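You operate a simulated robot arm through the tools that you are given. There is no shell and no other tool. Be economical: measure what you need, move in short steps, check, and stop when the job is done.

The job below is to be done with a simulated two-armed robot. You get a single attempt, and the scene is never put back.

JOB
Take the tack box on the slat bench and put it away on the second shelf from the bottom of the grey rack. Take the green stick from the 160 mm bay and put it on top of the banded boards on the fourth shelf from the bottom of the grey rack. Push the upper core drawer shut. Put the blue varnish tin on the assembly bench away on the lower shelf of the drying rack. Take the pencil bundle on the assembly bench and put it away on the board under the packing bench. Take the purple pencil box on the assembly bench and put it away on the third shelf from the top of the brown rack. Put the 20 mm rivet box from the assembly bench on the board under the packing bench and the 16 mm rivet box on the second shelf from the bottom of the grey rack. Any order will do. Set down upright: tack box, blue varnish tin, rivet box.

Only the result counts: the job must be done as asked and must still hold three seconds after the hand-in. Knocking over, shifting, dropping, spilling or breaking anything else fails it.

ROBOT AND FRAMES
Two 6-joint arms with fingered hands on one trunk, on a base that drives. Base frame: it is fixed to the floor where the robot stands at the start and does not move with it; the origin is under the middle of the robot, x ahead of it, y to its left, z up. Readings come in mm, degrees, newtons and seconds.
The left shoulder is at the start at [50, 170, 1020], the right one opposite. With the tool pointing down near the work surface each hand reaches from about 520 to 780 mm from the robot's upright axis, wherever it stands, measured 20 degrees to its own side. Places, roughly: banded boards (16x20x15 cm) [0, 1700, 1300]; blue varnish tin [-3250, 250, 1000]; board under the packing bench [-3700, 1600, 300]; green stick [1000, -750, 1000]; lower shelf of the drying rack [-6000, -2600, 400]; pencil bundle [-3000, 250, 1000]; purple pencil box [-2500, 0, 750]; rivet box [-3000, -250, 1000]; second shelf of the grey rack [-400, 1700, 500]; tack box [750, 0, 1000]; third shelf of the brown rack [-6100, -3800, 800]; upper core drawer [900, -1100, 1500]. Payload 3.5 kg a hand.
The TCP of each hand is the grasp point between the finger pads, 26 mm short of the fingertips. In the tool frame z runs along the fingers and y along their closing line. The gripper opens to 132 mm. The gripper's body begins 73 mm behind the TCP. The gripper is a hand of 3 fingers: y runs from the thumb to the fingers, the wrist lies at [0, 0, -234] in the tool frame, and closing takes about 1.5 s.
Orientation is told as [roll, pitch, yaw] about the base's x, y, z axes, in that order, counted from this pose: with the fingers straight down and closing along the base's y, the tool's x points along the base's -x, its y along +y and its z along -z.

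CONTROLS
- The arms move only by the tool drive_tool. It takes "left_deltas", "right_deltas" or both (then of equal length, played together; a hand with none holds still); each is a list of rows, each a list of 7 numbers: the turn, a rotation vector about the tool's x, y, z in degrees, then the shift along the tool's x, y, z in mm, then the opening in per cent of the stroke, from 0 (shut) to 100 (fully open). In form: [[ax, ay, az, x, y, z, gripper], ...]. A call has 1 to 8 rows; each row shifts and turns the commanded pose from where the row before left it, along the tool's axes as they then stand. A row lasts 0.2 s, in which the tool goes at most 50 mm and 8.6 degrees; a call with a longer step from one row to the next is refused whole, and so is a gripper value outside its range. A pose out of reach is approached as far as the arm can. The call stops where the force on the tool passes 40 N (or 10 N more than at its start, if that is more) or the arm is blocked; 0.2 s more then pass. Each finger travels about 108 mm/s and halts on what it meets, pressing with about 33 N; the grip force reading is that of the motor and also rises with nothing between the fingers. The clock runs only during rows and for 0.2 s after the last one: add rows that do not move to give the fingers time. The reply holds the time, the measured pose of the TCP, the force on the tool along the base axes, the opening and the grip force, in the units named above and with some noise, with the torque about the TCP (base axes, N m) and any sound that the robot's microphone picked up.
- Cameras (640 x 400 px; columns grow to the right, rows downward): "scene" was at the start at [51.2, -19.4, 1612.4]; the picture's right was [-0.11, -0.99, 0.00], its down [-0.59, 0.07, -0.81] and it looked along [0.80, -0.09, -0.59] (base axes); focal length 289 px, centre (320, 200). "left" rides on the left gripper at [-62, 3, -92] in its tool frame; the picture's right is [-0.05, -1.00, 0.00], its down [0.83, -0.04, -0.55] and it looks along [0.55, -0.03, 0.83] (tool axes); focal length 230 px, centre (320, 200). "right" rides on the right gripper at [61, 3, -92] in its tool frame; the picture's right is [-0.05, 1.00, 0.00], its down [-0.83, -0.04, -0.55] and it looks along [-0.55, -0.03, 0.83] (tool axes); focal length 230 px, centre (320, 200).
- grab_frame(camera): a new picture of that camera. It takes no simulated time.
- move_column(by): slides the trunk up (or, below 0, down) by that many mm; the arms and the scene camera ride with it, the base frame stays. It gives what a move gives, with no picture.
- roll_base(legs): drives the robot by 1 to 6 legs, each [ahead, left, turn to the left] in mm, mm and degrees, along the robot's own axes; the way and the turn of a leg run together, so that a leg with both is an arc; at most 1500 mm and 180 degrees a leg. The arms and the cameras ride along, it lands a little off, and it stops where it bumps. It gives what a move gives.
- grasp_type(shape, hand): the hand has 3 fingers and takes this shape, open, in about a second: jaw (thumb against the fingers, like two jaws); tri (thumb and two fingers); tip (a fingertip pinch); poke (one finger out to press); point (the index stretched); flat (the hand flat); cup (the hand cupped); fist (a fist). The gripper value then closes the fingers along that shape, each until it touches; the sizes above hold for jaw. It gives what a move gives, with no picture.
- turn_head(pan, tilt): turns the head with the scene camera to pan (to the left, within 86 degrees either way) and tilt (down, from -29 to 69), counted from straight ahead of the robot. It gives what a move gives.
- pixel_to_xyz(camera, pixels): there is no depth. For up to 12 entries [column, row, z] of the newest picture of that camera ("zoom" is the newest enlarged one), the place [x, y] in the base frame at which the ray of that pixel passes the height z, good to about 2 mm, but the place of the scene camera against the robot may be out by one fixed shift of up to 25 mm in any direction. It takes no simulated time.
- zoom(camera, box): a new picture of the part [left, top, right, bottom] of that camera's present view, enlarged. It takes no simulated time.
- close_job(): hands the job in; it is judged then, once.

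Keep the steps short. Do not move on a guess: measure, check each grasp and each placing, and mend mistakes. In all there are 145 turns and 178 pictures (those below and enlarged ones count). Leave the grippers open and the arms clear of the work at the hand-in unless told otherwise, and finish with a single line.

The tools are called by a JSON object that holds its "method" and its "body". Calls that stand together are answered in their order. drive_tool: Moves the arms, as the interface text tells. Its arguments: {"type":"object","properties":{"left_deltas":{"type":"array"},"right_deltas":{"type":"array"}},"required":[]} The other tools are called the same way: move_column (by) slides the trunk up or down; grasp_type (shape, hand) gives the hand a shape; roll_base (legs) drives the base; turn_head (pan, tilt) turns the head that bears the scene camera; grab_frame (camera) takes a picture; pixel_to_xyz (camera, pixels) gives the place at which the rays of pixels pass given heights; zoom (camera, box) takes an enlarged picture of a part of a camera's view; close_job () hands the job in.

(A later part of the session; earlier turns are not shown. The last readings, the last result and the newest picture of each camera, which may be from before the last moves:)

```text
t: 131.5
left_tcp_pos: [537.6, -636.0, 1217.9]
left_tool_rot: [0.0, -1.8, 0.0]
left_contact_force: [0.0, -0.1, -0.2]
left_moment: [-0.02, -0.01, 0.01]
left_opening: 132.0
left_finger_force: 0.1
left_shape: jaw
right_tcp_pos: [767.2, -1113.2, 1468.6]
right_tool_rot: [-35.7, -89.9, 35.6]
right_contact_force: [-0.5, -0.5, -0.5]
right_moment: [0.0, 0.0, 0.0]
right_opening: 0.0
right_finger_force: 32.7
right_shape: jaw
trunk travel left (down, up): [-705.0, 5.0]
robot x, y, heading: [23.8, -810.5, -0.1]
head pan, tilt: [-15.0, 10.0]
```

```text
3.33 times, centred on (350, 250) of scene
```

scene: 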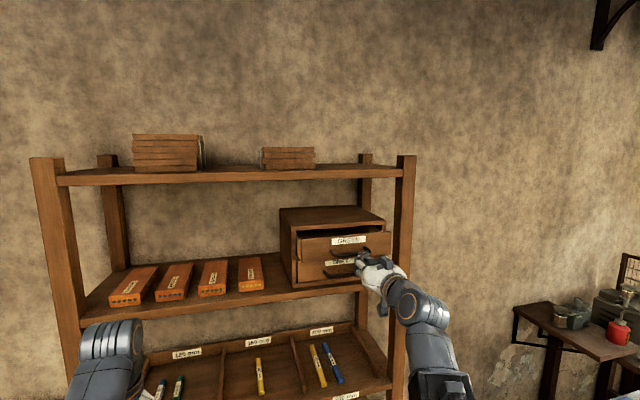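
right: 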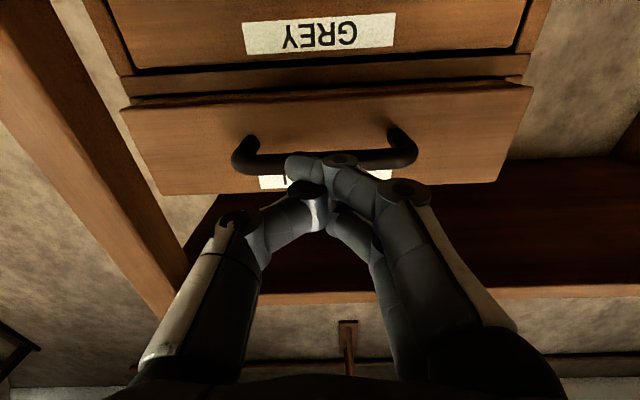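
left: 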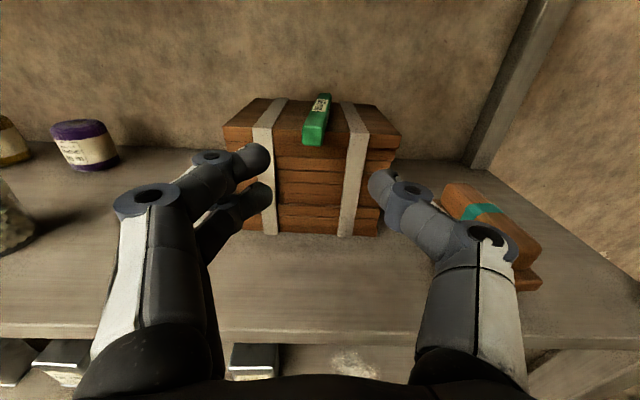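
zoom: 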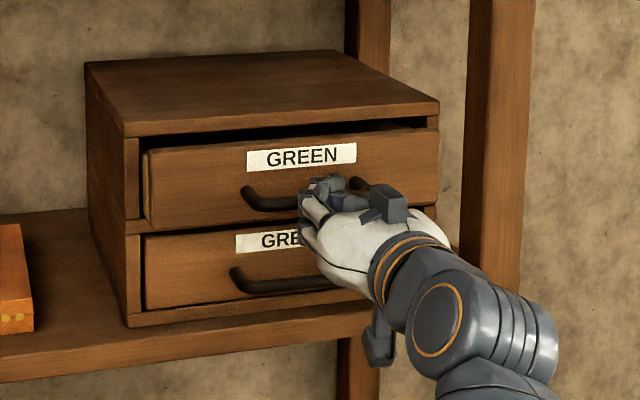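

{"method": "drive_tool", "body": {"right_deltas": [[0, 0, 0, 0, 0, 8, 0], [0, 0, 0, 0, 0, 8, 0], [0, 0, 0, 0, 0, 8, 0], [0, 0, 0, 0, 0, 8, 0]]}}

{"method": "zoom", "body": {"camera": "scene", "box": [260, 190, 440, 310]}}

```text
t: 132.5
left_tcp_pos: [537.8, -636.1, 1218.8]
left_tool_rot: [-0.1, -1.8, 0.0]
left_contact_force: [-1.4, 0.5, 0.1]
left_moment: [0.02, 0.02, -0.01]
left_opening: 131.9
left_finger_force: 0.1
left_shape: jaw
right_tcp_pos: [799.9, -1113.4, 1469.8]
right_tool_rot: [-35.0, -89.9, 35.2]
right_contact_force: [0.2, 0.2, -1.0]
right_moment: [-0.03, 0.02, 0.01]
right_opening: 0.0
right_finger_force: 33.2
right_shape: jaw
trunk travel left (down, up): [-705.0, 5.0]
robot x, y, heading: [23.7, -815.4, 0.1]
head pan, tilt: [-15.0, 10.0]
```

```text
3.33 times, centred on (350, 250) of scene
```

zoom: 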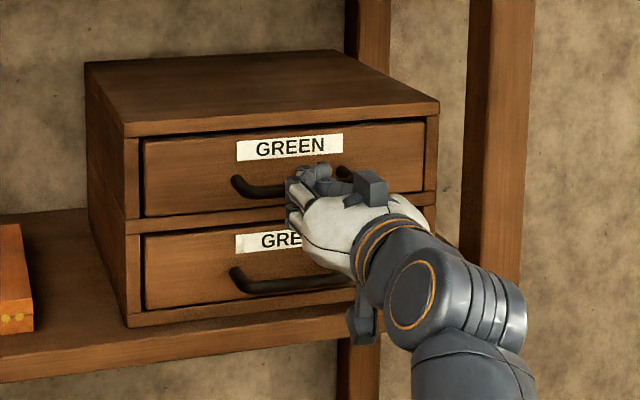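

Almost flush. A few more mm until it stops.

{"method": "drive_tool", "body": {"right_deltas": [[0, 0, 0, 0, 0, 3, 0], [0, 0, 0, 0, 0, 3, 0], [0, 0, 0, 0, 0, 3, 0]]}}

{"method": "zoom", "body": {"camera": "scene", "box": [260, 190, 440, 310]}}

```text
t: 133.3
left_tcp_pos: [534.1, -635.4, 1219.5]
left_tool_rot: [0.1, -1.9, -0.1]
left_contact_force: [0.3, -0.6, -0.5]
left_moment: [-0.02, 0.0, 0.04]
left_opening: 131.9
left_finger_force: 0.1
left_shape: jaw
right_tcp_pos: [805.6, -1112.3, 1472.2]
right_tool_rot: [-118.5, -90.0, 118.6]
right_contact_force: [-13.7, 2.3, -0.2]
right_moment: [0.1, 0.12, -0.09]
right_opening: 0.1
right_finger_force: 33.0
right_shape: jaw
trunk travel left (down, up): [-705.0, 5.0]
robot x, y, heading: [22.5, -812.3, 0.2]
head pan, tilt: [-15.0, 10.0]
```

```text
3.33 times, centred on (350, 250) of scene
```

zoom: 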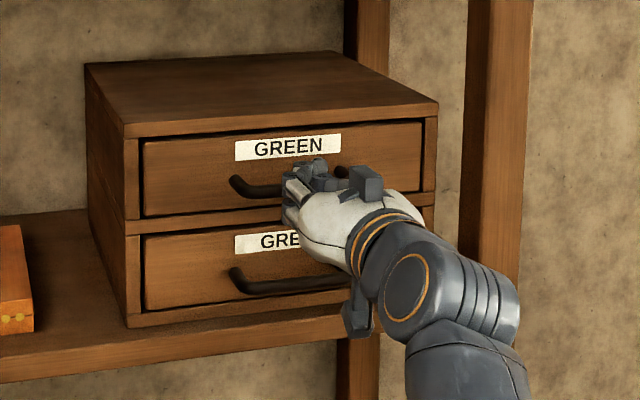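

Drawer is shut (13.7 N stop). Retreat, turn around, and drive toward the assembly bench.

{"method": "drive_tool", "body": {"right_deltas": [[0, 0, 0, 0, 0, -40, 0], [0, 0, 0, 0, 0, -40, 0], [0, 0, 0, 0, 0, -40, 20]]}}

{"method": "zoom", "body": {"camera": "scene", "box": [260, 190, 440, 310]}}

{"method": "roll_base", "body": {"legs": [[-450, 0, 0], [0, 0, 180], [600, 0, 0], [0, -812, 0]]}}

{"method": "drive_tool", "body": {"right_deltas": [[0, 8.5, 0, 0, 10, -20, 50], [0, 8.5, 0, 0, 10, -20, 100], [0, 8.5, 0, 20, 10, 0, 100], [0, 8.5, 0, 20, 10, 0, 100], [0, 8.5, 0, 20, 10, 0, 100], [0, 8.5, 0, 0, 10, 20, 100], [0, 8.5, 0, 0, 0, 30, 100], [0, 8.5, 0, 0, 0, 30, 100]]}}

{"method": "turn_head", "body": {"pan": 0, "tilt": 25}}

{"method": "grab_frame", "body": {"camera": "scene"}}

```text
t: 134.1
left_tcp_pos: [535.6, -636.3, 1218.5]
left_tool_rot: [0.0, -1.9, 0.1]
left_contact_force: [-0.5, -0.2, -1.0]
left_moment: [0.01, -0.03, 0.02]
left_opening: 131.6
left_finger_force: 0.0
left_shape: jaw
right_tcp_pos: [688.1, -1114.2, 1469.3]
right_tool_rot: [-46.6, -89.9, 46.7]
right_contact_force: [-0.1, -0.3, 0.0]
right_moment: [0.04, -0.02, -0.01]
right_opening: 20.1
right_finger_force: 0.1
right_shape: jaw
trunk travel left (down, up): [-705.0, 5.0]
robot x, y, heading: [26.7, -813.6, 0.3]
head pan, tilt: [-15.0, 10.0]
```

```text
3.33 times, centred on (350, 250) of scene
```

zoom: 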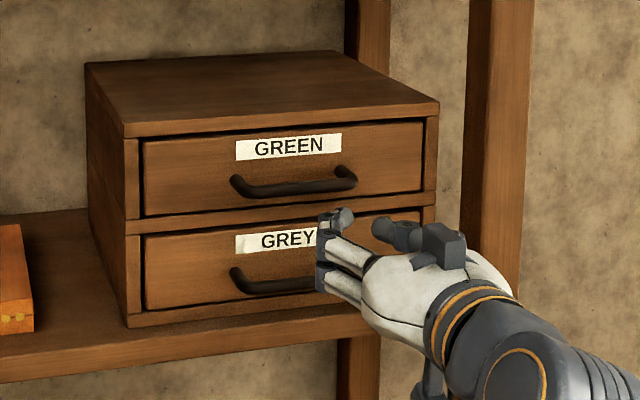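

```text
t: 149.3
left_tcp_pos: [-1541.8, -597.3, 1219.1]
left_tool_rot: [0.2, -1.9, -179.2]
left_contact_force: [-0.1, 0.4, -0.6]
left_moment: [0.0, 0.01, 0.03]
left_opening: 131.8
left_finger_force: 0.0
left_shape: jaw
right_tcp_pos: [-1701.1, -121.4, 1469.2]
right_tool_rot: [29.3, -90.0, 151.6]
right_contact_force: [-0.7, 1.1, 0.2]
right_moment: [-0.06, -0.02, 0.02]
right_opening: 26.3
right_finger_force: 0.0
right_shape: jaw
trunk travel left (down, up): [-705.0, 5.0]
robot x, y, heading: [-1031.1, -417.5, -179.1]
head pan, tilt: [-15.0, 10.0]
stopped in leg 4: the robot was blocked; the commanded pose is now the measured one
```

```text
t: 151.2
left_tcp_pos: [-1543.4, -599.0, 1218.3]
left_tool_rot: [0.0, -1.8, -179.2]
left_contact_force: [-0.2, 0.3, -0.6]
left_moment: [-0.02, -0.03, -0.02]
left_opening: 131.9
left_finger_force: 0.1
left_shape: jaw
right_tcp_pos: [-1683.2, -185.1, 1354.7]
right_tool_rot: [-0.1, -21.8, -179.1]
right_contact_force: [0.2, -0.4, 0.8]
right_moment: [-0.02, -0.01, -0.04]
right_opening: 131.9
right_finger_force: 0.1
right_shape: jaw
trunk travel left (down, up): [-705.0, 5.0]
robot x, y, heading: [-1031.4, -415.4, -179.4]
head pan, tilt: [-15.0, 10.0]
```

```text
t: 151.9
left_tcp_pos: [-1541.9, -600.4, 1219.2]
left_tool_rot: [0.0, -1.7, -179.1]
left_contact_force: [1.0, 0.3, 0.0]
left_moment: [0.02, 0.01, 0.01]
left_opening: 131.8
left_finger_force: 0.0
left_shape: jaw
right_tcp_pos: [-1682.0, -185.7, 1355.9]
right_tool_rot: [0.0, -22.0, -179.1]
right_contact_force: [0.2, -0.7, 0.4]
right_moment: [-0.04, -0.03, 0.05]
right_opening: 131.6
right_finger_force: 0.1
right_shape: jaw
trunk travel left (down, up): [-705.0, 5.0]
robot x, y, heading: [-1034.0, -421.2, -179.2]
head pan, tilt: [0.0, 25.0]
```

```text
85 pictures are left
```

scene: 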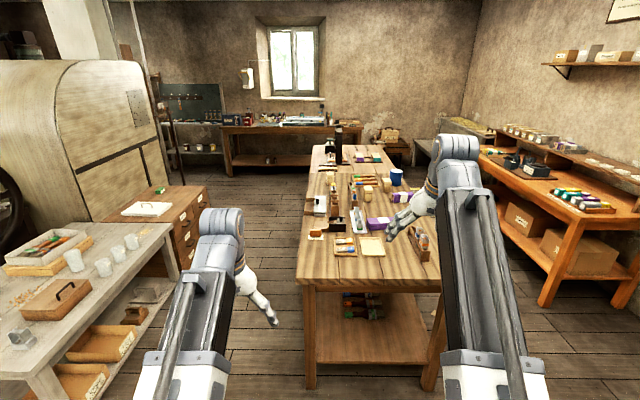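

The drive was blocked sideways. I look to the right for the obstacle, and zoom on the assembly bench.

{"method": "zoom", "body": {"camera": "scene", "box": [290, 130, 450, 280]}}

{"method": "turn_head", "body": {"pan": -75, "tilt": 55}}

{"method": "grab_frame", "body": {"camera": "scene"}}

```text
2.67 times, centred on (370, 205) of scene
```

zoom: 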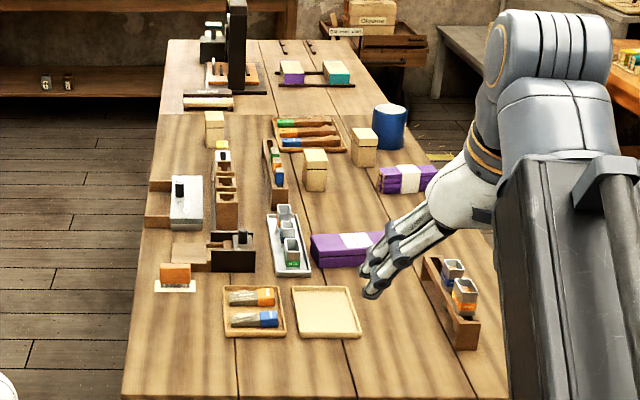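

```text
t: 153.4
left_tcp_pos: [-1541.4, -599.1, 1219.0]
left_tool_rot: [0.0, -1.7, -179.1]
left_contact_force: [0.9, -0.5, 0.1]
left_moment: [0.0, 0.03, 0.01]
left_opening: 132.0
left_finger_force: 0.0
left_shape: jaw
right_tcp_pos: [-1681.5, -185.3, 1355.9]
right_tool_rot: [-0.1, -22.0, -179.0]
right_contact_force: [0.6, 0.2, 0.1]
right_moment: [-0.01, 0.04, 0.0]
right_opening: 132.0
right_finger_force: 0.0
right_shape: jaw
trunk travel left (down, up): [-705.0, 5.0]
robot x, y, heading: [-1031.3, -416.7, -179.3]
head pan, tilt: [-75.0, 55.0]
```

```text
83 pictures are left
```

scene: 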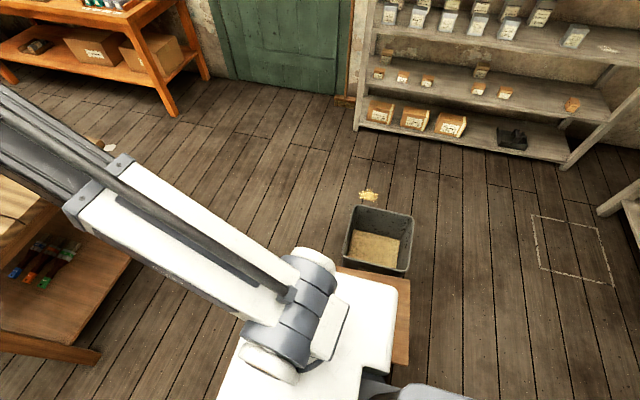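

{"method": "pixel_to_xyz", "body": {"camera": "scene", "pixels": [[345, 260, 0], [345, 205, 300], [412, 215, 300], [408, 270, 0], [408, 360, 50], [380, 265, 50], [176, 115, 0], [100, 355, 0], [0, 340, 0]]}}

{"method": "turn_head", "body": {"pan": -30, "tilt": 30}}

{"method": "grab_frame", "body": {"camera": "scene"}}

```text
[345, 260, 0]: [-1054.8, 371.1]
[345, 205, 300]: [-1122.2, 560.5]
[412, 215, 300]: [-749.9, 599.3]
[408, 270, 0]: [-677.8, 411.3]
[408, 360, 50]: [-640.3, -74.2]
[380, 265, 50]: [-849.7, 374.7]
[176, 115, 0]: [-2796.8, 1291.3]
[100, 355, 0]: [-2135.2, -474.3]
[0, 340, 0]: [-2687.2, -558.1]
```

```text
t: 154.5
left_tcp_pos: [-1541.6, -599.0, 1218.0]
left_tool_rot: [0.1, -1.8, -179.1]
left_contact_force: [-0.1, -0.4, -0.1]
left_moment: [0.01, 0.01, 0.01]
left_opening: 132.3
left_finger_force: 0.2
left_shape: jaw
right_tcp_pos: [-1682.5, -184.6, 1356.7]
right_tool_rot: [-0.2, -22.0, -179.0]
right_contact_force: [-0.4, 0.3, 0.9]
right_moment: [0.0, 0.02, -0.02]
right_opening: 132.1
right_finger_force: 0.1
right_shape: jaw
trunk travel left (down, up): [-705.0, 5.0]
robot x, y, heading: [-1031.2, -414.3, -179.2]
head pan, tilt: [-30.0, 30.0]
```

```text
82 pictures are left
```

scene: 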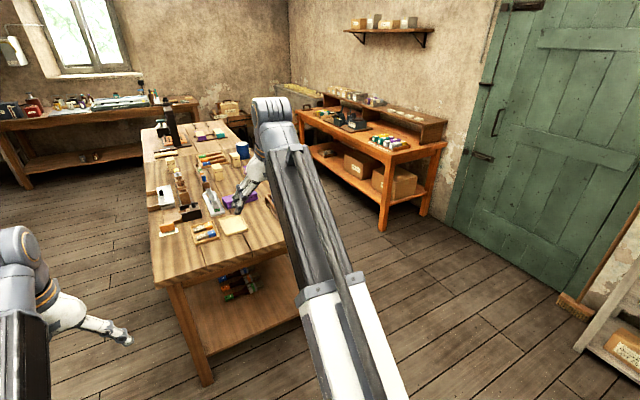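

A stool stands at my right; I go ahead past it, then over to the corridor beside the assembly bench, facing −y.

{"method": "roll_base", "body": {"legs": [[480, 0, 0], [0, -1280, 0], [0, 0, 90], [0, -900, 0]]}}

{"method": "drive_tool", "body": {"right_deltas": [[0, 8, 0, 10, 0, 30, 100], [0, 8, 0, 10, 0, 40, 100], [0, 6, 0, 10, 0, 40, 100]]}}

{"method": "turn_head", "body": {"pan": 0, "tilt": 40}}

{"method": "grab_frame", "body": {"camera": "scene"}}

```text
t: 171.7
left_tcp_pos: [-2291.9, 360.9, 1219.3]
left_tool_rot: [0.0, -1.8, -91.3]
left_contact_force: [-1.2, -0.4, 0.4]
left_moment: [-0.01, -0.02, 0.0]
left_opening: 132.1
left_finger_force: 0.1
left_shape: jaw
right_tcp_pos: [-2710.2, 237.2, 1355.3]
right_tool_rot: [0.0, -21.9, -91.2]
right_contact_force: [0.2, 0.4, -0.1]
right_moment: [0.03, 0.01, 0.01]
right_opening: 131.9
right_finger_force: 0.0
right_shape: jaw
trunk travel left (down, up): [-705.0, 5.0]
robot x, y, heading: [-2454.0, 877.3, -91.4]
head pan, tilt: [-30.0, 30.0]
```

```text
t: 172.5
left_tcp_pos: [-2289.5, 360.2, 1218.8]
left_tool_rot: [0.0, -1.9, -91.2]
left_contact_force: [-0.6, -0.3, 0.5]
left_moment: [-0.01, -0.02, 0.0]
left_opening: 132.0
left_finger_force: 0.1
left_shape: jaw
right_tcp_pos: [-2711.0, 240.5, 1240.2]
right_tool_rot: [-0.1, 0.3, -91.2]
right_contact_force: [-0.2, 0.5, 0.2]
right_moment: [-0.04, -0.02, 0.01]
right_opening: 131.9
right_finger_force: 0.1
right_shape: jaw
trunk travel left (down, up): [-705.0, 5.0]
robot x, y, heading: [-2450.1, 879.0, -91.2]
head pan, tilt: [-30.0, 30.0]
```

```text
t: 173.5
left_tcp_pos: [-2290.6, 361.8, 1219.2]
left_tool_rot: [0.0, -1.9, -91.3]
left_contact_force: [0.6, 0.0, 0.0]
left_moment: [-0.03, 0.01, 0.01]
left_opening: 131.8
left_finger_force: 0.0
left_shape: jaw
right_tcp_pos: [-2711.7, 241.5, 1240.7]
right_tool_rot: [-0.1, 0.1, -91.2]
right_contact_force: [0.1, -0.4, -0.7]
right_moment: [0.01, -0.02, -0.03]
right_opening: 131.7
right_finger_force: 0.0
right_shape: jaw
trunk travel left (down, up): [-705.0, 5.0]
robot x, y, heading: [-2452.2, 878.8, -91.4]
head pan, tilt: [0.0, 40.0]
```

```text
81 pictures are left
```

scene: 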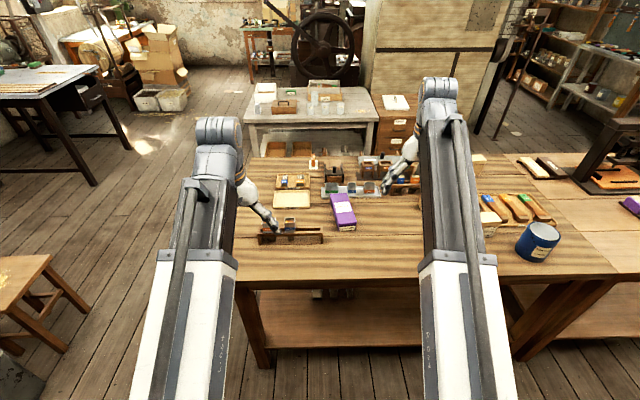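

{"method": "roll_base", "body": {"legs": [[0, -370, 0]]}}

{"method": "grab_frame", "body": {"camera": "scene"}}

{"method": "zoom", "body": {"camera": "scene", "box": [90, 140, 290, 265]}}

{"method": "zoom", "body": {"camera": "scene", "box": [240, 140, 440, 265]}}

{"method": "grab_frame", "body": {"camera": "right"}}

```text
t: 175.8
left_tcp_pos: [-2663.1, 370.1, 1218.1]
left_tool_rot: [0.1, -1.7, -91.6]
left_contact_force: [0.2, 0.2, 0.6]
left_moment: [-0.02, -0.01, 0.0]
left_opening: 131.9
left_finger_force: 0.0
left_shape: jaw
right_tcp_pos: [-3084.9, 251.3, 1241.5]
right_tool_rot: [0.0, 0.1, -91.6]
right_contact_force: [-0.5, 0.9, -1.1]
right_moment: [-0.03, -0.02, -0.02]
right_opening: 131.9
right_finger_force: 0.1
right_shape: jaw
trunk travel left (down, up): [-705.0, 5.0]
robot x, y, heading: [-2822.0, 886.6, -91.6]
head pan, tilt: [0.0, 40.0]
```

```text
80 pictures are left
```

scene: 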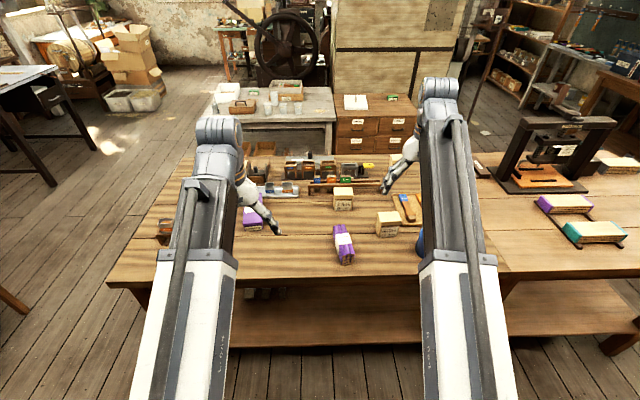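

```text
3.20 times, centred on (190, 202) of scene
```

zoom: 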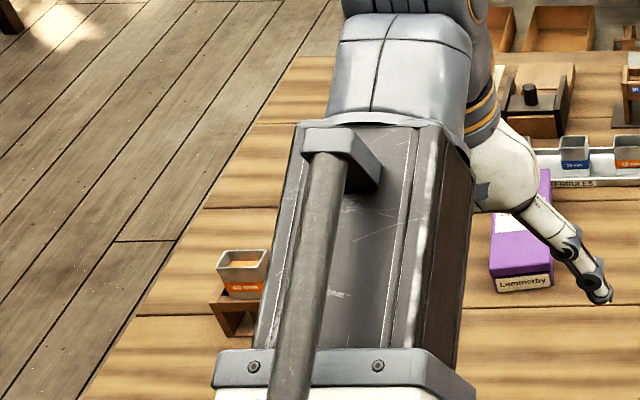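

```text
3.20 times, centred on (340, 202) of scene
```

zoom: 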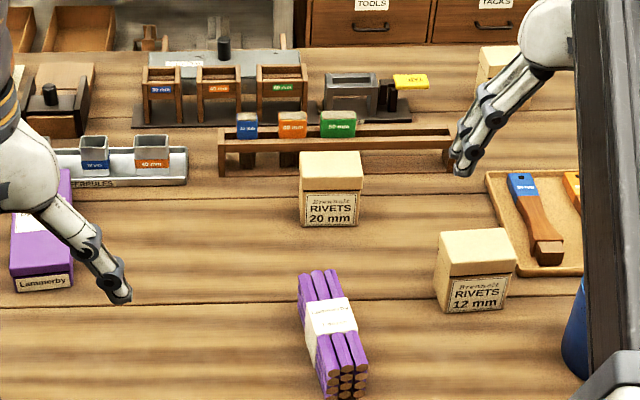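

```text
77 pictures are left
```

right: 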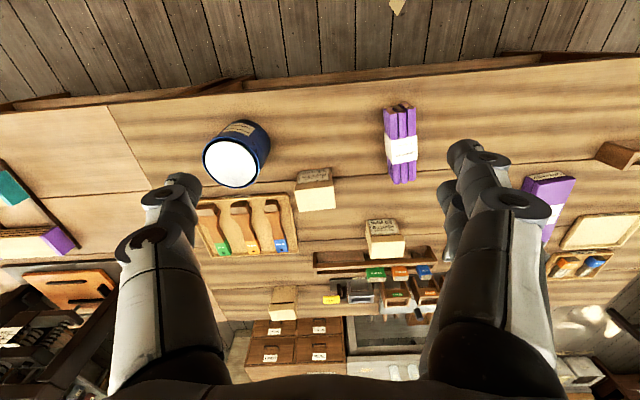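

Identified: bundle (right view 400,145), tin (237,155), 12 mm box (316,187), 20 mm box (384,238), 16 mm likely (283,303), purple box "Lammerby" (545,205). I query positions and lower the trunk.

{"method": "pixel_to_xyz", "body": {"camera": "right", "pixels": [[400, 145, 880], [384, 222, 880], [384, 222, 840], [316, 170, 880], [237, 128, 880], [283, 290, 880], [550, 180, 880], [300, 85, 880], [300, 85, 840]]}}

{"method": "move_column", "body": {"by": -110}}

{"method": "grab_frame", "body": {"camera": "right"}}

{"method": "grab_frame", "body": {"camera": "left"}}

```text
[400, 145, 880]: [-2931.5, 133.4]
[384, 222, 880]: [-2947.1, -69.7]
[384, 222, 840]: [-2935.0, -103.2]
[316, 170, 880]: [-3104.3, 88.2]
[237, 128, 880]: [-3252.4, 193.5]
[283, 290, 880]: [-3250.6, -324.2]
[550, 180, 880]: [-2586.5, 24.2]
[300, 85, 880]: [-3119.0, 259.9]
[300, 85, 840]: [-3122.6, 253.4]
```

```text
t: 177.2
left_tcp_pos: [-2663.2, 370.0, 1109.4]
left_tool_rot: [0.1, -1.8, -91.7]
left_contact_force: [0.1, 0.0, 0.4]
left_moment: [0.02, 0.02, -0.03]
left_opening: 131.9
left_finger_force: 0.0
left_shape: jaw
right_tcp_pos: [-3085.1, 249.9, 1131.7]
right_tool_rot: [0.0, 0.1, -91.7]
right_contact_force: [0.2, -0.3, -0.2]
right_moment: [-0.01, -0.02, -0.01]
right_opening: 131.8
right_finger_force: 0.0
right_shape: jaw
trunk travel left (down, up): [-595.0, 115.0]
robot x, y, heading: [-2821.1, 888.4, -91.6]
head pan, tilt: [0.0, 40.0]
```

```text
76 pictures are left
```

right: 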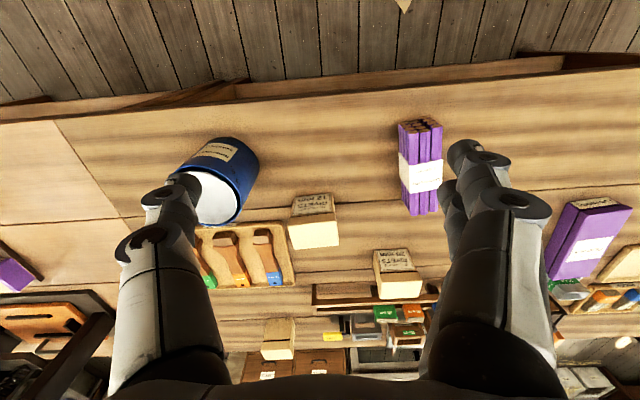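

```text
75 pictures are left
```

left: 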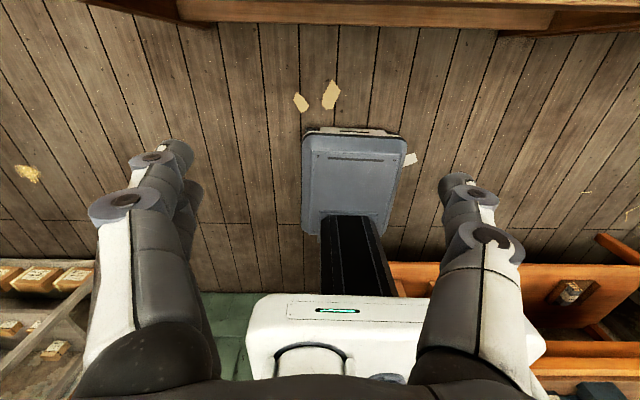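

{"method": "pixel_to_xyz", "body": {"camera": "right", "pixels": [[391, 250, 880], [391, 250, 840], [391, 250, 860], [420, 120, 880], [420, 120, 860], [420, 214, 890], [316, 197, 880], [316, 197, 860], [230, 142, 860], [200, 225, 980], [584, 205, 860], [576, 278, 900]]}}

```text
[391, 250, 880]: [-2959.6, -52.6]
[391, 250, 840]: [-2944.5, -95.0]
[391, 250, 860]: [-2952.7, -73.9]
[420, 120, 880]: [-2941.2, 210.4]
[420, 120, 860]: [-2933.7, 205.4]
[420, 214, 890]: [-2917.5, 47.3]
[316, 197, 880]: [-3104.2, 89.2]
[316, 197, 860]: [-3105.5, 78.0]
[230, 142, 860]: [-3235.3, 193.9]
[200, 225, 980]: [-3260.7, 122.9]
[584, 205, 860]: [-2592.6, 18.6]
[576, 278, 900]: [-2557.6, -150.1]
```

{"method": "pixel_to_xyz", "body": {"camera": "left", "pixels": [[350, 128, 250], [350, 128, 100], [350, 25, 250], [350, 25, 150], [304, 200, 200], [404, 200, 200], [450, 265, 300]]}}

```text
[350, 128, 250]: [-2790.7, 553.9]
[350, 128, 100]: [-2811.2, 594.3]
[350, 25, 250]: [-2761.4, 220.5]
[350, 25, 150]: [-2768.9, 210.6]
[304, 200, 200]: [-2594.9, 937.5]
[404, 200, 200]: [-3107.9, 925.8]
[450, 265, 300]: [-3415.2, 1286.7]
```

Base front y≈560, bench edge ≈255: I advance 235 mm and bring the right hand over the 20 mm box.

{"method": "roll_base", "body": {"legs": [[235, 0, 1.6]]}}

{"method": "drive_tool", "body": {"right_deltas": [[0, 0, 0, 0, 35, 30, 100], [0, 0, 0, 0, 35, 30, 100], [0, 0, 0, 0, 35, 20, 100]]}}

{"method": "grab_frame", "body": {"camera": "right"}}

```text
t: 179.0
left_tcp_pos: [-2653.0, 135.5, 1109.1]
left_tool_rot: [0.0, -1.8, -90.1]
left_contact_force: [0.0, 0.7, 0.3]
left_moment: [-0.02, 0.0, 0.0]
left_opening: 131.7
left_finger_force: 0.0
left_shape: jaw
right_tcp_pos: [-3071.3, 4.9, 1130.7]
right_tool_rot: [-0.2, 0.1, -90.1]
right_contact_force: [0.5, 0.0, -0.3]
right_moment: [0.0, 0.02, 0.0]
right_opening: 131.8
right_finger_force: 0.0
right_shape: jaw
trunk travel left (down, up): [-595.0, 115.0]
robot x, y, heading: [-2823.8, 653.2, -90.0]
head pan, tilt: [0.0, 40.0]
```

```text
t: 179.8
left_tcp_pos: [-2653.0, 135.5, 1109.2]
left_tool_rot: [0.0, -1.8, -90.1]
left_contact_force: [-0.2, -0.5, 0.2]
left_moment: [-0.02, 0.01, -0.03]
left_opening: 131.9
left_finger_force: 0.0
left_shape: jaw
right_tcp_pos: [-2965.2, 6.8, 1051.9]
right_tool_rot: [-0.1, 0.1, -90.1]
right_contact_force: [0.0, 0.5, -0.2]
right_moment: [0.02, -0.02, -0.03]
right_opening: 132.2
right_finger_force: 0.1
right_shape: jaw
trunk travel left (down, up): [-595.0, 115.0]
robot x, y, heading: [-2827.0, 647.9, -90.1]
head pan, tilt: [0.0, 40.0]
```

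```text
74 pictures are left
```

right: 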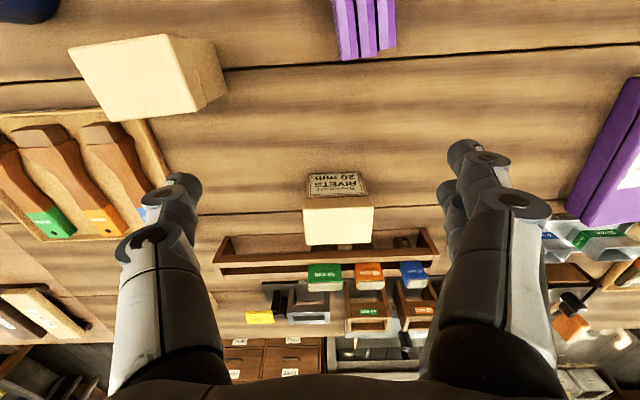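

{"method": "pixel_to_xyz", "body": {"camera": "right", "pixels": [[335, 172, 860], [335, 172, 840], [303, 206, 920], [375, 206, 920], [303, 206, 900], [375, 206, 900], [310, 244, 920], [372, 244, 920], [310, 244, 900], [372, 244, 900], [340, 250, 860]]}}

```text
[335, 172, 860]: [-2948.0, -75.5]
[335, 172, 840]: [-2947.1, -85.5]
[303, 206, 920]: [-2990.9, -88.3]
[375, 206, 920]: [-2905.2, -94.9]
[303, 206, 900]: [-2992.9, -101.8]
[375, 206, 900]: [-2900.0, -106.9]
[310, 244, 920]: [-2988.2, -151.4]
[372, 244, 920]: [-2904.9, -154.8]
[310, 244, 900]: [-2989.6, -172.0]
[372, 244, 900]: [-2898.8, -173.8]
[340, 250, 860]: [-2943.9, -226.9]
```

20 mm box: x≈−2948, y −85…−142, top ≈932, bottom ≈845. Move above.

{"method": "drive_tool", "body": {"right_deltas": [[0, 0, 0, -40, 6, 10, 100], [0, 0, 0, -40, 6, 15, 100], [0, 0, 0, -40, 5, 20, 100]]}}

{"method": "grab_frame", "body": {"camera": "right"}}

```text
t: 180.6
left_tcp_pos: [-2653.9, 135.7, 1109.4]
left_tool_rot: [0.1, -1.8, -90.1]
left_contact_force: [-0.5, 0.0, 0.3]
left_moment: [-0.02, 0.01, 0.01]
left_opening: 131.9
left_finger_force: 0.0
left_shape: jaw
right_tcp_pos: [-2952.7, -84.4, 999.9]
right_tool_rot: [-0.1, -0.1, -90.1]
right_contact_force: [-0.4, 0.7, -0.7]
right_moment: [0.01, -0.01, -0.02]
right_opening: 131.9
right_finger_force: 0.1
right_shape: jaw
right hand out of reach, approached as far as the arm can: row 3
trunk travel left (down, up): [-595.0, 115.0]
robot x, y, heading: [-2827.0, 650.6, -90.0]
head pan, tilt: [0.0, 40.0]
```

```text
73 pictures are left
```

right: 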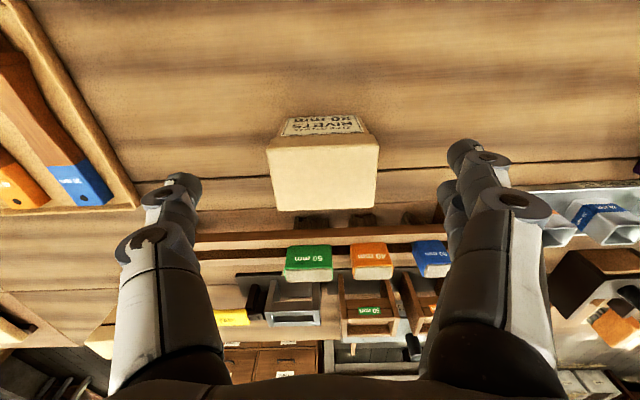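

{"method": "roll_base", "body": {"legs": [[30, 0, 0]]}}

{"method": "drive_tool", "body": {"right_deltas": [[0, 0, 0, 0, 3, 30, 100], [0, 0, 0, 0, 0, 30, 100]]}}

{"method": "grab_frame", "body": {"camera": "right"}}

```text
t: 181.4
left_tcp_pos: [-2653.0, 105.5, 1108.4]
left_tool_rot: [0.1, -1.8, -90.1]
left_contact_force: [-0.5, -0.4, 0.5]
left_moment: [0.02, 0.0, -0.02]
left_opening: 131.9
left_finger_force: 0.1
left_shape: jaw
right_tcp_pos: [-2952.9, -115.3, 999.9]
right_tool_rot: [-0.1, 0.0, -90.1]
right_contact_force: [-0.4, -0.5, -0.7]
right_moment: [-0.03, -0.01, 0.0]
right_opening: 132.0
right_finger_force: 0.1
right_shape: jaw
trunk travel left (down, up): [-595.0, 115.0]
robot x, y, heading: [-2824.0, 617.8, -90.2]
head pan, tilt: [0.0, 40.0]
```

```text
t: 182.1
left_tcp_pos: [-2652.6, 105.0, 1108.9]
left_tool_rot: [0.1, -1.9, -90.2]
left_contact_force: [0.0, 0.0, -0.5]
left_moment: [0.01, -0.01, 0.01]
left_opening: 132.0
left_finger_force: 0.2
left_shape: jaw
right_tcp_pos: [-2949.0, -115.0, 938.8]
right_tool_rot: [-0.1, -0.1, -90.1]
right_contact_force: [0.1, 0.3, 0.1]
right_moment: [0.02, 0.04, 0.01]
right_opening: 131.7
right_finger_force: 0.0
right_shape: jaw
trunk travel left (down, up): [-595.0, 115.0]
robot x, y, heading: [-2826.1, 618.2, -90.0]
head pan, tilt: [0.0, 40.0]
```

```text
72 pictures are left
```

right: 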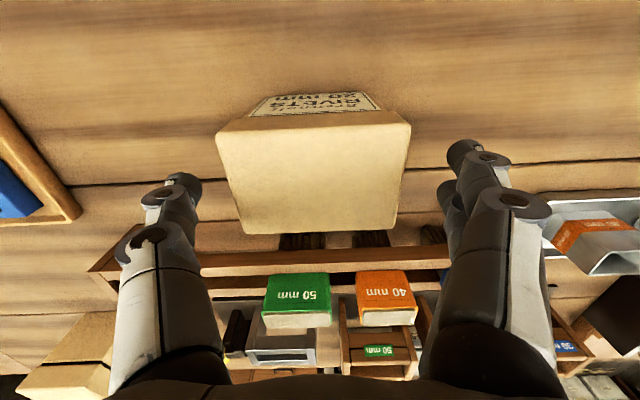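

{"method": "drive_tool", "body": {"right_deltas": [[0, 0, 0, 0, -3, 22, 100], [0, 0, 0, 0, 0, 22, 100], [0, 0, 0, 0, 0, 0, 60], [0, 0, 0, 0, 0, 0, 40], [0, 0, 0, 0, 0, 0, 40], [0, 0, 0, 0, 0, 0, 40]]}}

{"method": "drive_tool", "body": {"right_deltas": [[0, 0, 0, 0, 0, 0, 0], [0, 0, 0, 0, 0, 0, 0], [0, 0, 0, 0, 0, 0, 0], [0, 0, 0, 0, 0, -10, 0], [0, 0, 0, 0, 0, -40, 0], [0, 0, 0, 0, 0, -40, 0], [0, 0, 0, 0, 0, -20, 0]]}}

{"method": "grab_frame", "body": {"camera": "right"}}

```text
t: 183.4
left_tcp_pos: [-2653.5, 105.5, 1108.5]
left_tool_rot: [0.1, -1.8, -90.0]
left_contact_force: [0.4, -0.2, -0.7]
left_moment: [0.0, 0.02, -0.01]
left_opening: 131.9
left_finger_force: 0.1
left_shape: jaw
right_tcp_pos: [-2951.0, -113.0, 894.0]
right_tool_rot: [-0.1, -0.1, -90.1]
right_contact_force: [1.3, -0.8, 2.5]
right_moment: [0.0, 0.0, -0.02]
right_opening: 73.5
right_finger_force: 33.1
right_shape: jaw
trunk travel left (down, up): [-595.0, 115.0]
robot x, y, heading: [-2825.7, 616.0, -90.0]
head pan, tilt: [0.0, 40.0]
```

```text
t: 185.1
left_tcp_pos: [-2653.7, 104.2, 1109.1]
left_tool_rot: [-0.1, -1.7, -90.1]
left_contact_force: [0.0, 0.2, 0.4]
left_moment: [0.01, 0.04, 0.02]
left_opening: 132.0
left_finger_force: 0.1
left_shape: jaw
right_tcp_pos: [-2952.2, -113.8, 1006.5]
right_tool_rot: [-0.1, 0.0, -90.1]
right_contact_force: [-0.3, 0.2, -3.4]
right_moment: [-0.01, 0.03, -0.01]
right_opening: 73.3
right_finger_force: 33.2
right_shape: jaw
trunk travel left (down, up): [-595.0, 115.0]
robot x, y, heading: [-2826.3, 620.7, -90.2]
head pan, tilt: [0.0, 40.0]
```

```text
71 pictures are left
```

right: 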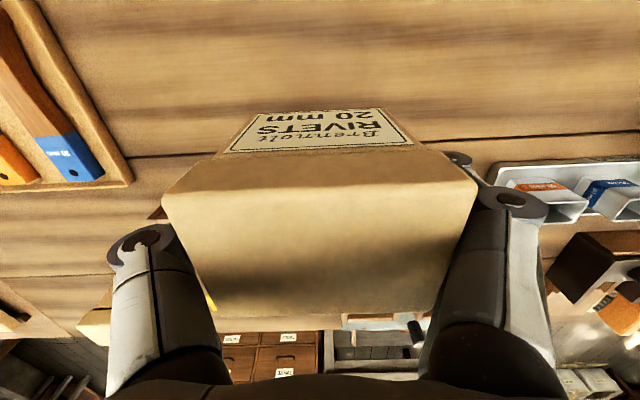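

Held at 73 mm. Raise and retract it; then shift base for the left hand to take the pencil bundle.

{"method": "drive_tool", "body": {"right_deltas": [[0, 0, 0, 0, 0, -40, 0], [0, 0, 0, 30, 0, -35, 0], [0, 0, 0, 45, 0, -10, 0], [0, 0, 0, 45, 0, 0, 0], [0, 0, 0, 45, 0, 0, 0], [0, 0, 0, 40, 0, 0, 0]]}}

{"method": "roll_base", "body": {"legs": [[-130, 0, 0], [0, -225, 0]]}}

{"method": "grab_frame", "body": {"camera": "left"}}

{"method": "grab_frame", "body": {"camera": "scene"}}

```text
t: 186.4
left_tcp_pos: [-2653.1, 104.3, 1108.7]
left_tool_rot: [0.0, -1.8, -90.1]
left_contact_force: [-0.7, -0.2, -0.4]
left_moment: [0.02, -0.01, -0.01]
left_opening: 132.1
left_finger_force: 0.0
left_shape: jaw
right_tcp_pos: [-2952.1, 98.6, 1087.9]
right_tool_rot: [-0.1, -0.2, -90.1]
right_contact_force: [0.0, 0.0, -3.7]
right_moment: [0.01, -0.01, 0.01]
right_opening: 73.4
right_finger_force: 32.6
right_shape: jaw
right hand out of reach, approached as far as the arm can: row 1
trunk travel left (down, up): [-595.0, 115.0]
robot x, y, heading: [-2829.5, 620.7, -90.1]
head pan, tilt: [0.0, 40.0]
```

```text
t: 189.1
left_tcp_pos: [-2875.3, 237.7, 1109.2]
left_tool_rot: [0.2, -1.8, -89.8]
left_contact_force: [0.1, 0.5, -0.2]
left_moment: [-0.02, -0.03, 0.01]
left_opening: 131.9
left_finger_force: 0.1
left_shape: jaw
right_tcp_pos: [-3174.4, 229.0, 1087.9]
right_tool_rot: [-0.1, -0.1, -89.8]
right_contact_force: [0.1, -0.7, -3.9]
right_moment: [-0.02, 0.0, -0.01]
right_opening: 73.3
right_finger_force: 32.7
right_shape: jaw
trunk travel left (down, up): [-595.0, 115.0]
robot x, y, heading: [-3052.5, 751.0, -89.6]
head pan, tilt: [0.0, 40.0]
```

```text
70 pictures are left
```

left: 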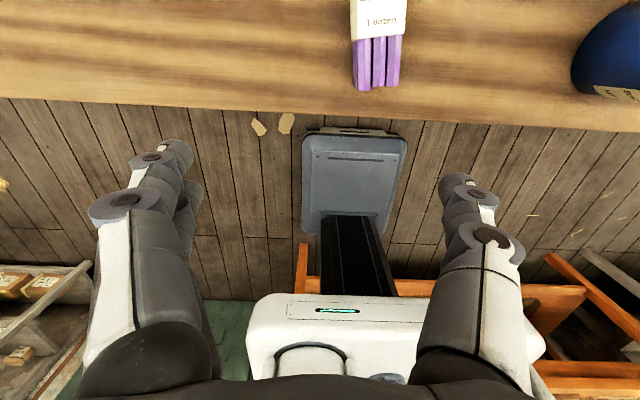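

```text
69 pictures are left
```

scene: 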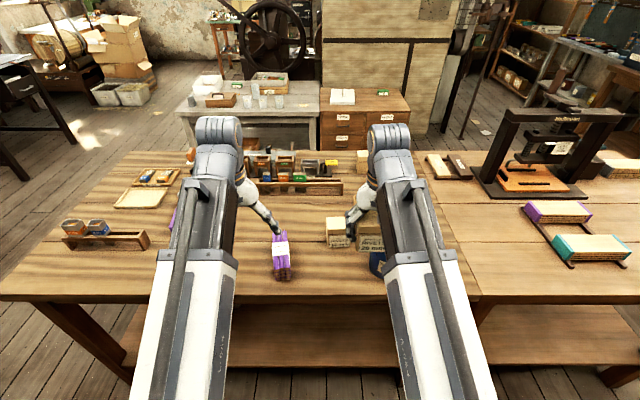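

{"method": "pixel_to_xyz", "body": {"camera": "left", "pixels": [[355, 85, 885], [402, 85, 885], [378, 90, 850], [352, 10, 885], [405, 10, 885]]}}

{"method": "drive_tool", "body": {"left_deltas": [[0, 2, 0, -35, -25, 20, 100], [0, 0, 0, -35, -24, 20, 100], [0, 0, 0, -35, 0, 20, 100]]}}

{"method": "grab_frame", "body": {"camera": "left"}}

```text
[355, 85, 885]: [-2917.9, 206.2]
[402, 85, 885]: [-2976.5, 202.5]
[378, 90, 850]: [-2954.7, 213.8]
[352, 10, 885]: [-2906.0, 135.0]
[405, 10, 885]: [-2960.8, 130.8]
```

```text
t: 189.8
left_tcp_pos: [-2922.8, 129.4, 1048.8]
left_tool_rot: [0.0, 0.2, -89.8]
left_contact_force: [0.6, 0.3, 0.0]
left_moment: [-0.02, 0.0, 0.0]
left_opening: 132.0
left_finger_force: 0.0
left_shape: jaw
right_tcp_pos: [-3173.5, 226.8, 1088.3]
right_tool_rot: [-0.1, 0.0, -89.8]
right_contact_force: [0.6, 0.1, -3.8]
right_moment: [-0.01, 0.03, 0.02]
right_opening: 73.4
right_finger_force: 32.6
right_shape: jaw
trunk travel left (down, up): [-595.0, 115.0]
robot x, y, heading: [-3053.1, 749.2, -89.7]
head pan, tilt: [0.0, 40.0]
```

```text
68 pictures are left
```

left: 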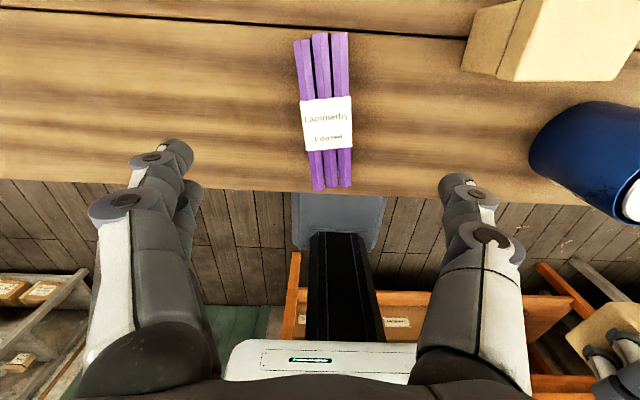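

Bundle centred under the hand; descend with the force stop as guard.

{"method": "drive_tool", "body": {"left_deltas": [[0, 0, 0, 0, -7, 45, 100], [0, 0, 0, 0, 0, 45, 80], [0, 0, 0, 0, 0, 40, 80]]}}

{"method": "grab_frame", "body": {"camera": "left"}}

```text
t: 190.7
left_tcp_pos: [-2928.7, 129.5, 918.4]
left_tool_rot: [0.0, 0.1, -89.8]
left_contact_force: [0.1, 0.1, -0.1]
left_moment: [0.0, 0.04, 0.0]
left_opening: 105.7
left_finger_force: 0.0
left_shape: jaw
right_tcp_pos: [-3174.3, 229.9, 1088.2]
right_tool_rot: [-0.1, -0.1, -89.8]
right_contact_force: [0.2, -0.3, -4.4]
right_moment: [-0.01, -0.04, -0.01]
right_opening: 73.3
right_finger_force: 33.5
right_shape: jaw
trunk travel left (down, up): [-595.0, 115.0]
robot x, y, heading: [-3051.0, 748.2, -89.7]
head pan, tilt: [0.0, 40.0]
```

```text
67 pictures are left
```

left: 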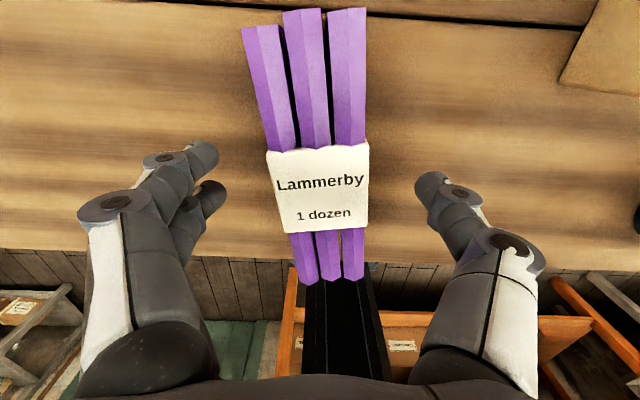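

{"method": "drive_tool", "body": {"left_deltas": [[0, 0, 0, 0, 0, 22, 80], [0, 0, 0, 0, 0, 18, 80], [0, 0, 0, 0, 0, 0, 50], [0, 0, 0, 0, 0, 0, 20], [0, 0, 0, 0, 0, 0, 0], [0, 0, 0, 0, 0, 0, 0], [0, 0, 0, 0, 0, 0, 0]]}}

{"method": "drive_tool", "body": {"left_deltas": [[0, 0, 0, 0, 0, -10, 0], [0, 0, 0, 0, 0, -40, 0], [0, 0, 0, 0, 0, -40, 0], [0, 0, 0, 0, 0, -40, 0]]}}

{"method": "grab_frame", "body": {"camera": "left"}}

```text
t: 192.2
left_tcp_pos: [-2929.7, 131.7, 879.1]
left_tool_rot: [0.0, 0.2, -89.7]
left_contact_force: [-0.3, -1.1, 0.6]
left_moment: [0.0, 0.02, -0.02]
left_opening: 42.1
left_finger_force: 33.3
left_shape: jaw
right_tcp_pos: [-3174.2, 228.5, 1087.7]
right_tool_rot: [-0.1, -0.1, -89.9]
right_contact_force: [1.2, 0.1, -3.6]
right_moment: [-0.01, 0.02, 0.01]
right_opening: 73.4
right_finger_force: 33.1
right_shape: jaw
trunk travel left (down, up): [-595.0, 115.0]
robot x, y, heading: [-3053.2, 751.1, -90.0]
head pan, tilt: [0.0, 40.0]
```

```text
t: 193.2
left_tcp_pos: [-2931.3, 131.9, 1010.0]
left_tool_rot: [0.0, 0.1, -89.8]
left_contact_force: [1.2, -0.9, -2.9]
left_moment: [0.02, 0.02, 0.02]
left_opening: 41.9
left_finger_force: 33.2
left_shape: jaw
right_tcp_pos: [-3173.2, 228.1, 1088.4]
right_tool_rot: [-0.2, -0.1, -89.9]
right_contact_force: [0.7, 0.3, -4.5]
right_moment: [-0.02, -0.01, -0.01]
right_opening: 73.5
right_finger_force: 33.0
right_shape: jaw
trunk travel left (down, up): [-595.0, 115.0]
robot x, y, heading: [-3050.8, 749.8, -89.9]
head pan, tilt: [0.0, 40.0]
```

```text
66 pictures are left
```

left: 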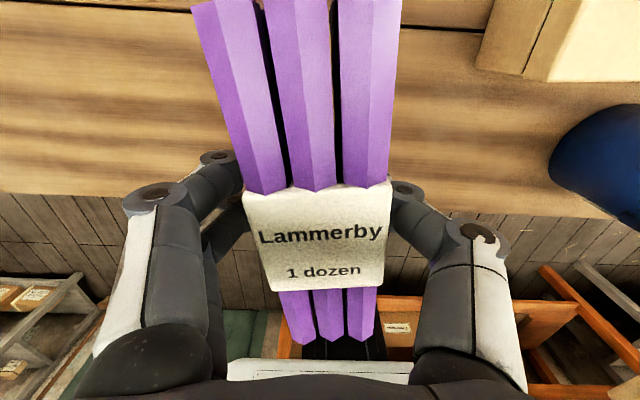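

Both held. Raise and retract the left hand, then turn 180° in the corridor to face the packing bench.

{"method": "drive_tool", "body": {"left_deltas": [[0, 0, 0, 30, 0, -40, 0], [0, 0, 0, 35, 0, -40, 0], [0, 0, 0, 30, 0, 0, 0]]}}

{"method": "roll_base", "body": {"legs": [[0, 0, 180]]}}

{"method": "turn_head", "body": {"pan": 0, "tilt": 45}}

{"method": "grab_frame", "body": {"camera": "scene"}}

```text
refused: row 2 steps farther than a row can; nothing moved
```

```text
t: 200.9
left_tcp_pos: [-3151.1, 1373.0, 1010.6]
left_tool_rot: [-0.1, 0.2, 88.2]
left_contact_force: [-0.3, -0.4, -2.4]
left_moment: [-0.01, 0.0, -0.03]
left_opening: 41.9
left_finger_force: 33.4
left_shape: jaw
right_tcp_pos: [-2910.6, 1268.2, 1087.5]
right_tool_rot: [0.0, 0.0, 88.3]
right_contact_force: [0.0, 0.4, -4.7]
right_moment: [0.05, 0.03, -0.02]
right_opening: 73.3
right_finger_force: 32.6
right_shape: jaw
trunk travel left (down, up): [-595.0, 115.0]
robot x, y, heading: [-3050.1, 747.6, 88.1]
head pan, tilt: [0.0, 40.0]
```

```text
t: 201.6
left_tcp_pos: [-3149.8, 1372.0, 1010.2]
left_tool_rot: [0.0, 0.2, 88.1]
left_contact_force: [1.4, 0.0, -2.7]
left_moment: [0.01, 0.01, 0.0]
left_opening: 42.0
left_finger_force: 32.3
left_shape: jaw
right_tcp_pos: [-2910.4, 1268.4, 1088.1]
right_tool_rot: [-0.1, -0.1, 88.2]
right_contact_force: [-0.2, -0.5, -4.9]
right_moment: [-0.01, -0.02, -0.01]
right_opening: 73.1
right_finger_force: 33.2
right_shape: jaw
trunk travel left (down, up): [-595.0, 115.0]
robot x, y, heading: [-3052.6, 749.0, 87.8]
head pan, tilt: [0.0, 45.0]
```

```text
65 pictures are left
```

scene: 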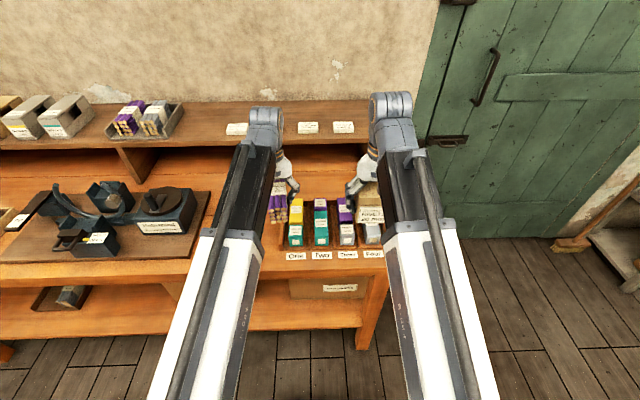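

The turn succeeded. Free board space is to the left; I retract the left hand and shift.

{"method": "drive_tool", "body": {"left_deltas": [[0, 0, 0, 30, 0, -35, 0], [0, 0, 0, 30, 0, -35, 0], [0, 0, 0, 35, 0, 0, 0]]}}

{"method": "roll_base", "body": {"legs": [[0, 0, 2], [-110, 0, 0], [0, 400, 0]]}}

{"method": "turn_head", "body": {"pan": 0, "tilt": 50}}

{"method": "grab_frame", "body": {"camera": "scene"}}

```text
t: 202.4
left_tcp_pos: [-3154.8, 1277.6, 1083.2]
left_tool_rot: [0.0, 0.1, 88.2]
left_contact_force: [-0.5, -0.4, -1.9]
left_moment: [0.01, 0.0, 0.0]
left_opening: 42.0
left_finger_force: 32.9
left_shape: jaw
right_tcp_pos: [-2910.6, 1266.9, 1088.2]
right_tool_rot: [0.0, -0.1, 88.2]
right_contact_force: [-0.5, -0.3, -4.5]
right_moment: [0.01, 0.01, 0.03]
right_opening: 73.3
right_finger_force: 33.1
right_shape: jaw
trunk travel left (down, up): [-595.0, 115.0]
robot x, y, heading: [-3050.2, 750.6, 88.3]
head pan, tilt: [0.0, 45.0]
```

```text
t: 206.1
left_tcp_pos: [-3580.9, 1162.3, 1081.3]
left_tool_rot: [0.1, 0.2, 90.1]
left_contact_force: [-0.4, -0.3, -2.6]
left_moment: [0.03, -0.01, 0.03]
left_opening: 41.9
left_finger_force: 32.5
left_shape: jaw
right_tcp_pos: [-3336.8, 1160.3, 1088.1]
right_tool_rot: [0.0, 0.0, 90.0]
right_contact_force: [0.0, 0.7, -4.1]
right_moment: [0.01, 0.01, 0.02]
right_opening: 73.3
right_finger_force: 32.9
right_shape: jaw
trunk travel left (down, up): [-595.0, 115.0]
robot x, y, heading: [-3459.5, 639.6, 90.1]
head pan, tilt: [0.0, 45.0]
```

```text
t: 206.8
left_tcp_pos: [-3581.9, 1162.0, 1081.7]
left_tool_rot: [0.0, 0.3, 90.0]
left_contact_force: [0.2, 0.0, -2.0]
left_moment: [0.0, -0.04, 0.0]
left_opening: 41.7
left_finger_force: 32.8
left_shape: jaw
right_tcp_pos: [-3336.0, 1160.3, 1087.8]
right_tool_rot: [0.0, 0.0, 90.1]
right_contact_force: [-1.1, 0.6, -4.1]
right_moment: [-0.01, 0.01, -0.02]
right_opening: 73.4
right_finger_force: 33.0
right_shape: jaw
trunk travel left (down, up): [-595.0, 115.0]
robot x, y, heading: [-3460.1, 645.5, 90.1]
head pan, tilt: [0.0, 50.0]
```

```text
64 pictures are left
```

scene: 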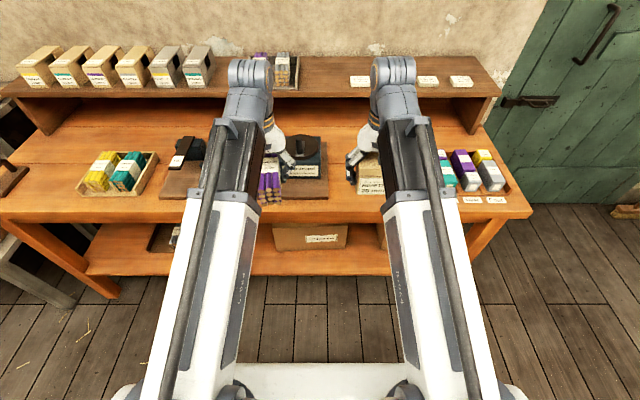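

{"method": "pixel_to_xyz", "body": {"camera": "scene", "pixels": [[300, 218, 850], [300, 218, 800], [180, 275, 300], [180, 275, 350], [345, 250, 330], [275, 250, 330], [120, 295, 300], [150, 248, 330], [430, 250, 330]]}}

{"method": "turn_head", "body": {"pan": 40, "tilt": 40}}

{"method": "grab_frame", "body": {"camera": "scene"}}

```text
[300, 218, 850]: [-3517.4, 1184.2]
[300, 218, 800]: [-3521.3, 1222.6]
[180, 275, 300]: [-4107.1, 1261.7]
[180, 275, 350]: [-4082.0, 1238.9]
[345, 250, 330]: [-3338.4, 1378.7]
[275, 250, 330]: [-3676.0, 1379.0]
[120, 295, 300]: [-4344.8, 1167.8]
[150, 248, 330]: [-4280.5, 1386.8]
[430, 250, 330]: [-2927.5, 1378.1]
```

```text
t: 207.8
left_tcp_pos: [-3582.6, 1162.4, 1082.6]
left_tool_rot: [0.0, 0.2, 90.2]
left_contact_force: [0.5, 0.8, -1.3]
left_moment: [0.0, -0.02, -0.02]
left_opening: 41.8
left_finger_force: 33.0
left_shape: jaw
right_tcp_pos: [-3335.9, 1160.1, 1088.4]
right_tool_rot: [-0.2, 0.0, 90.0]
right_contact_force: [-0.1, -0.6, -3.2]
right_moment: [-0.01, 0.01, -0.03]
right_opening: 73.4
right_finger_force: 32.9
right_shape: jaw
trunk travel left (down, up): [-595.0, 115.0]
robot x, y, heading: [-3460.2, 634.2, 90.0]
head pan, tilt: [40.0, 40.0]
```

```text
63 pictures are left
```

scene: 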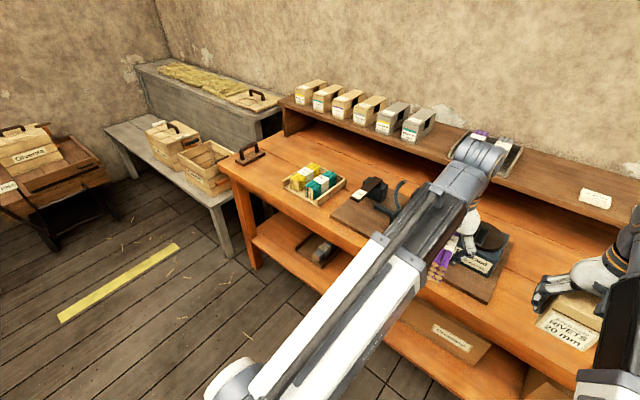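

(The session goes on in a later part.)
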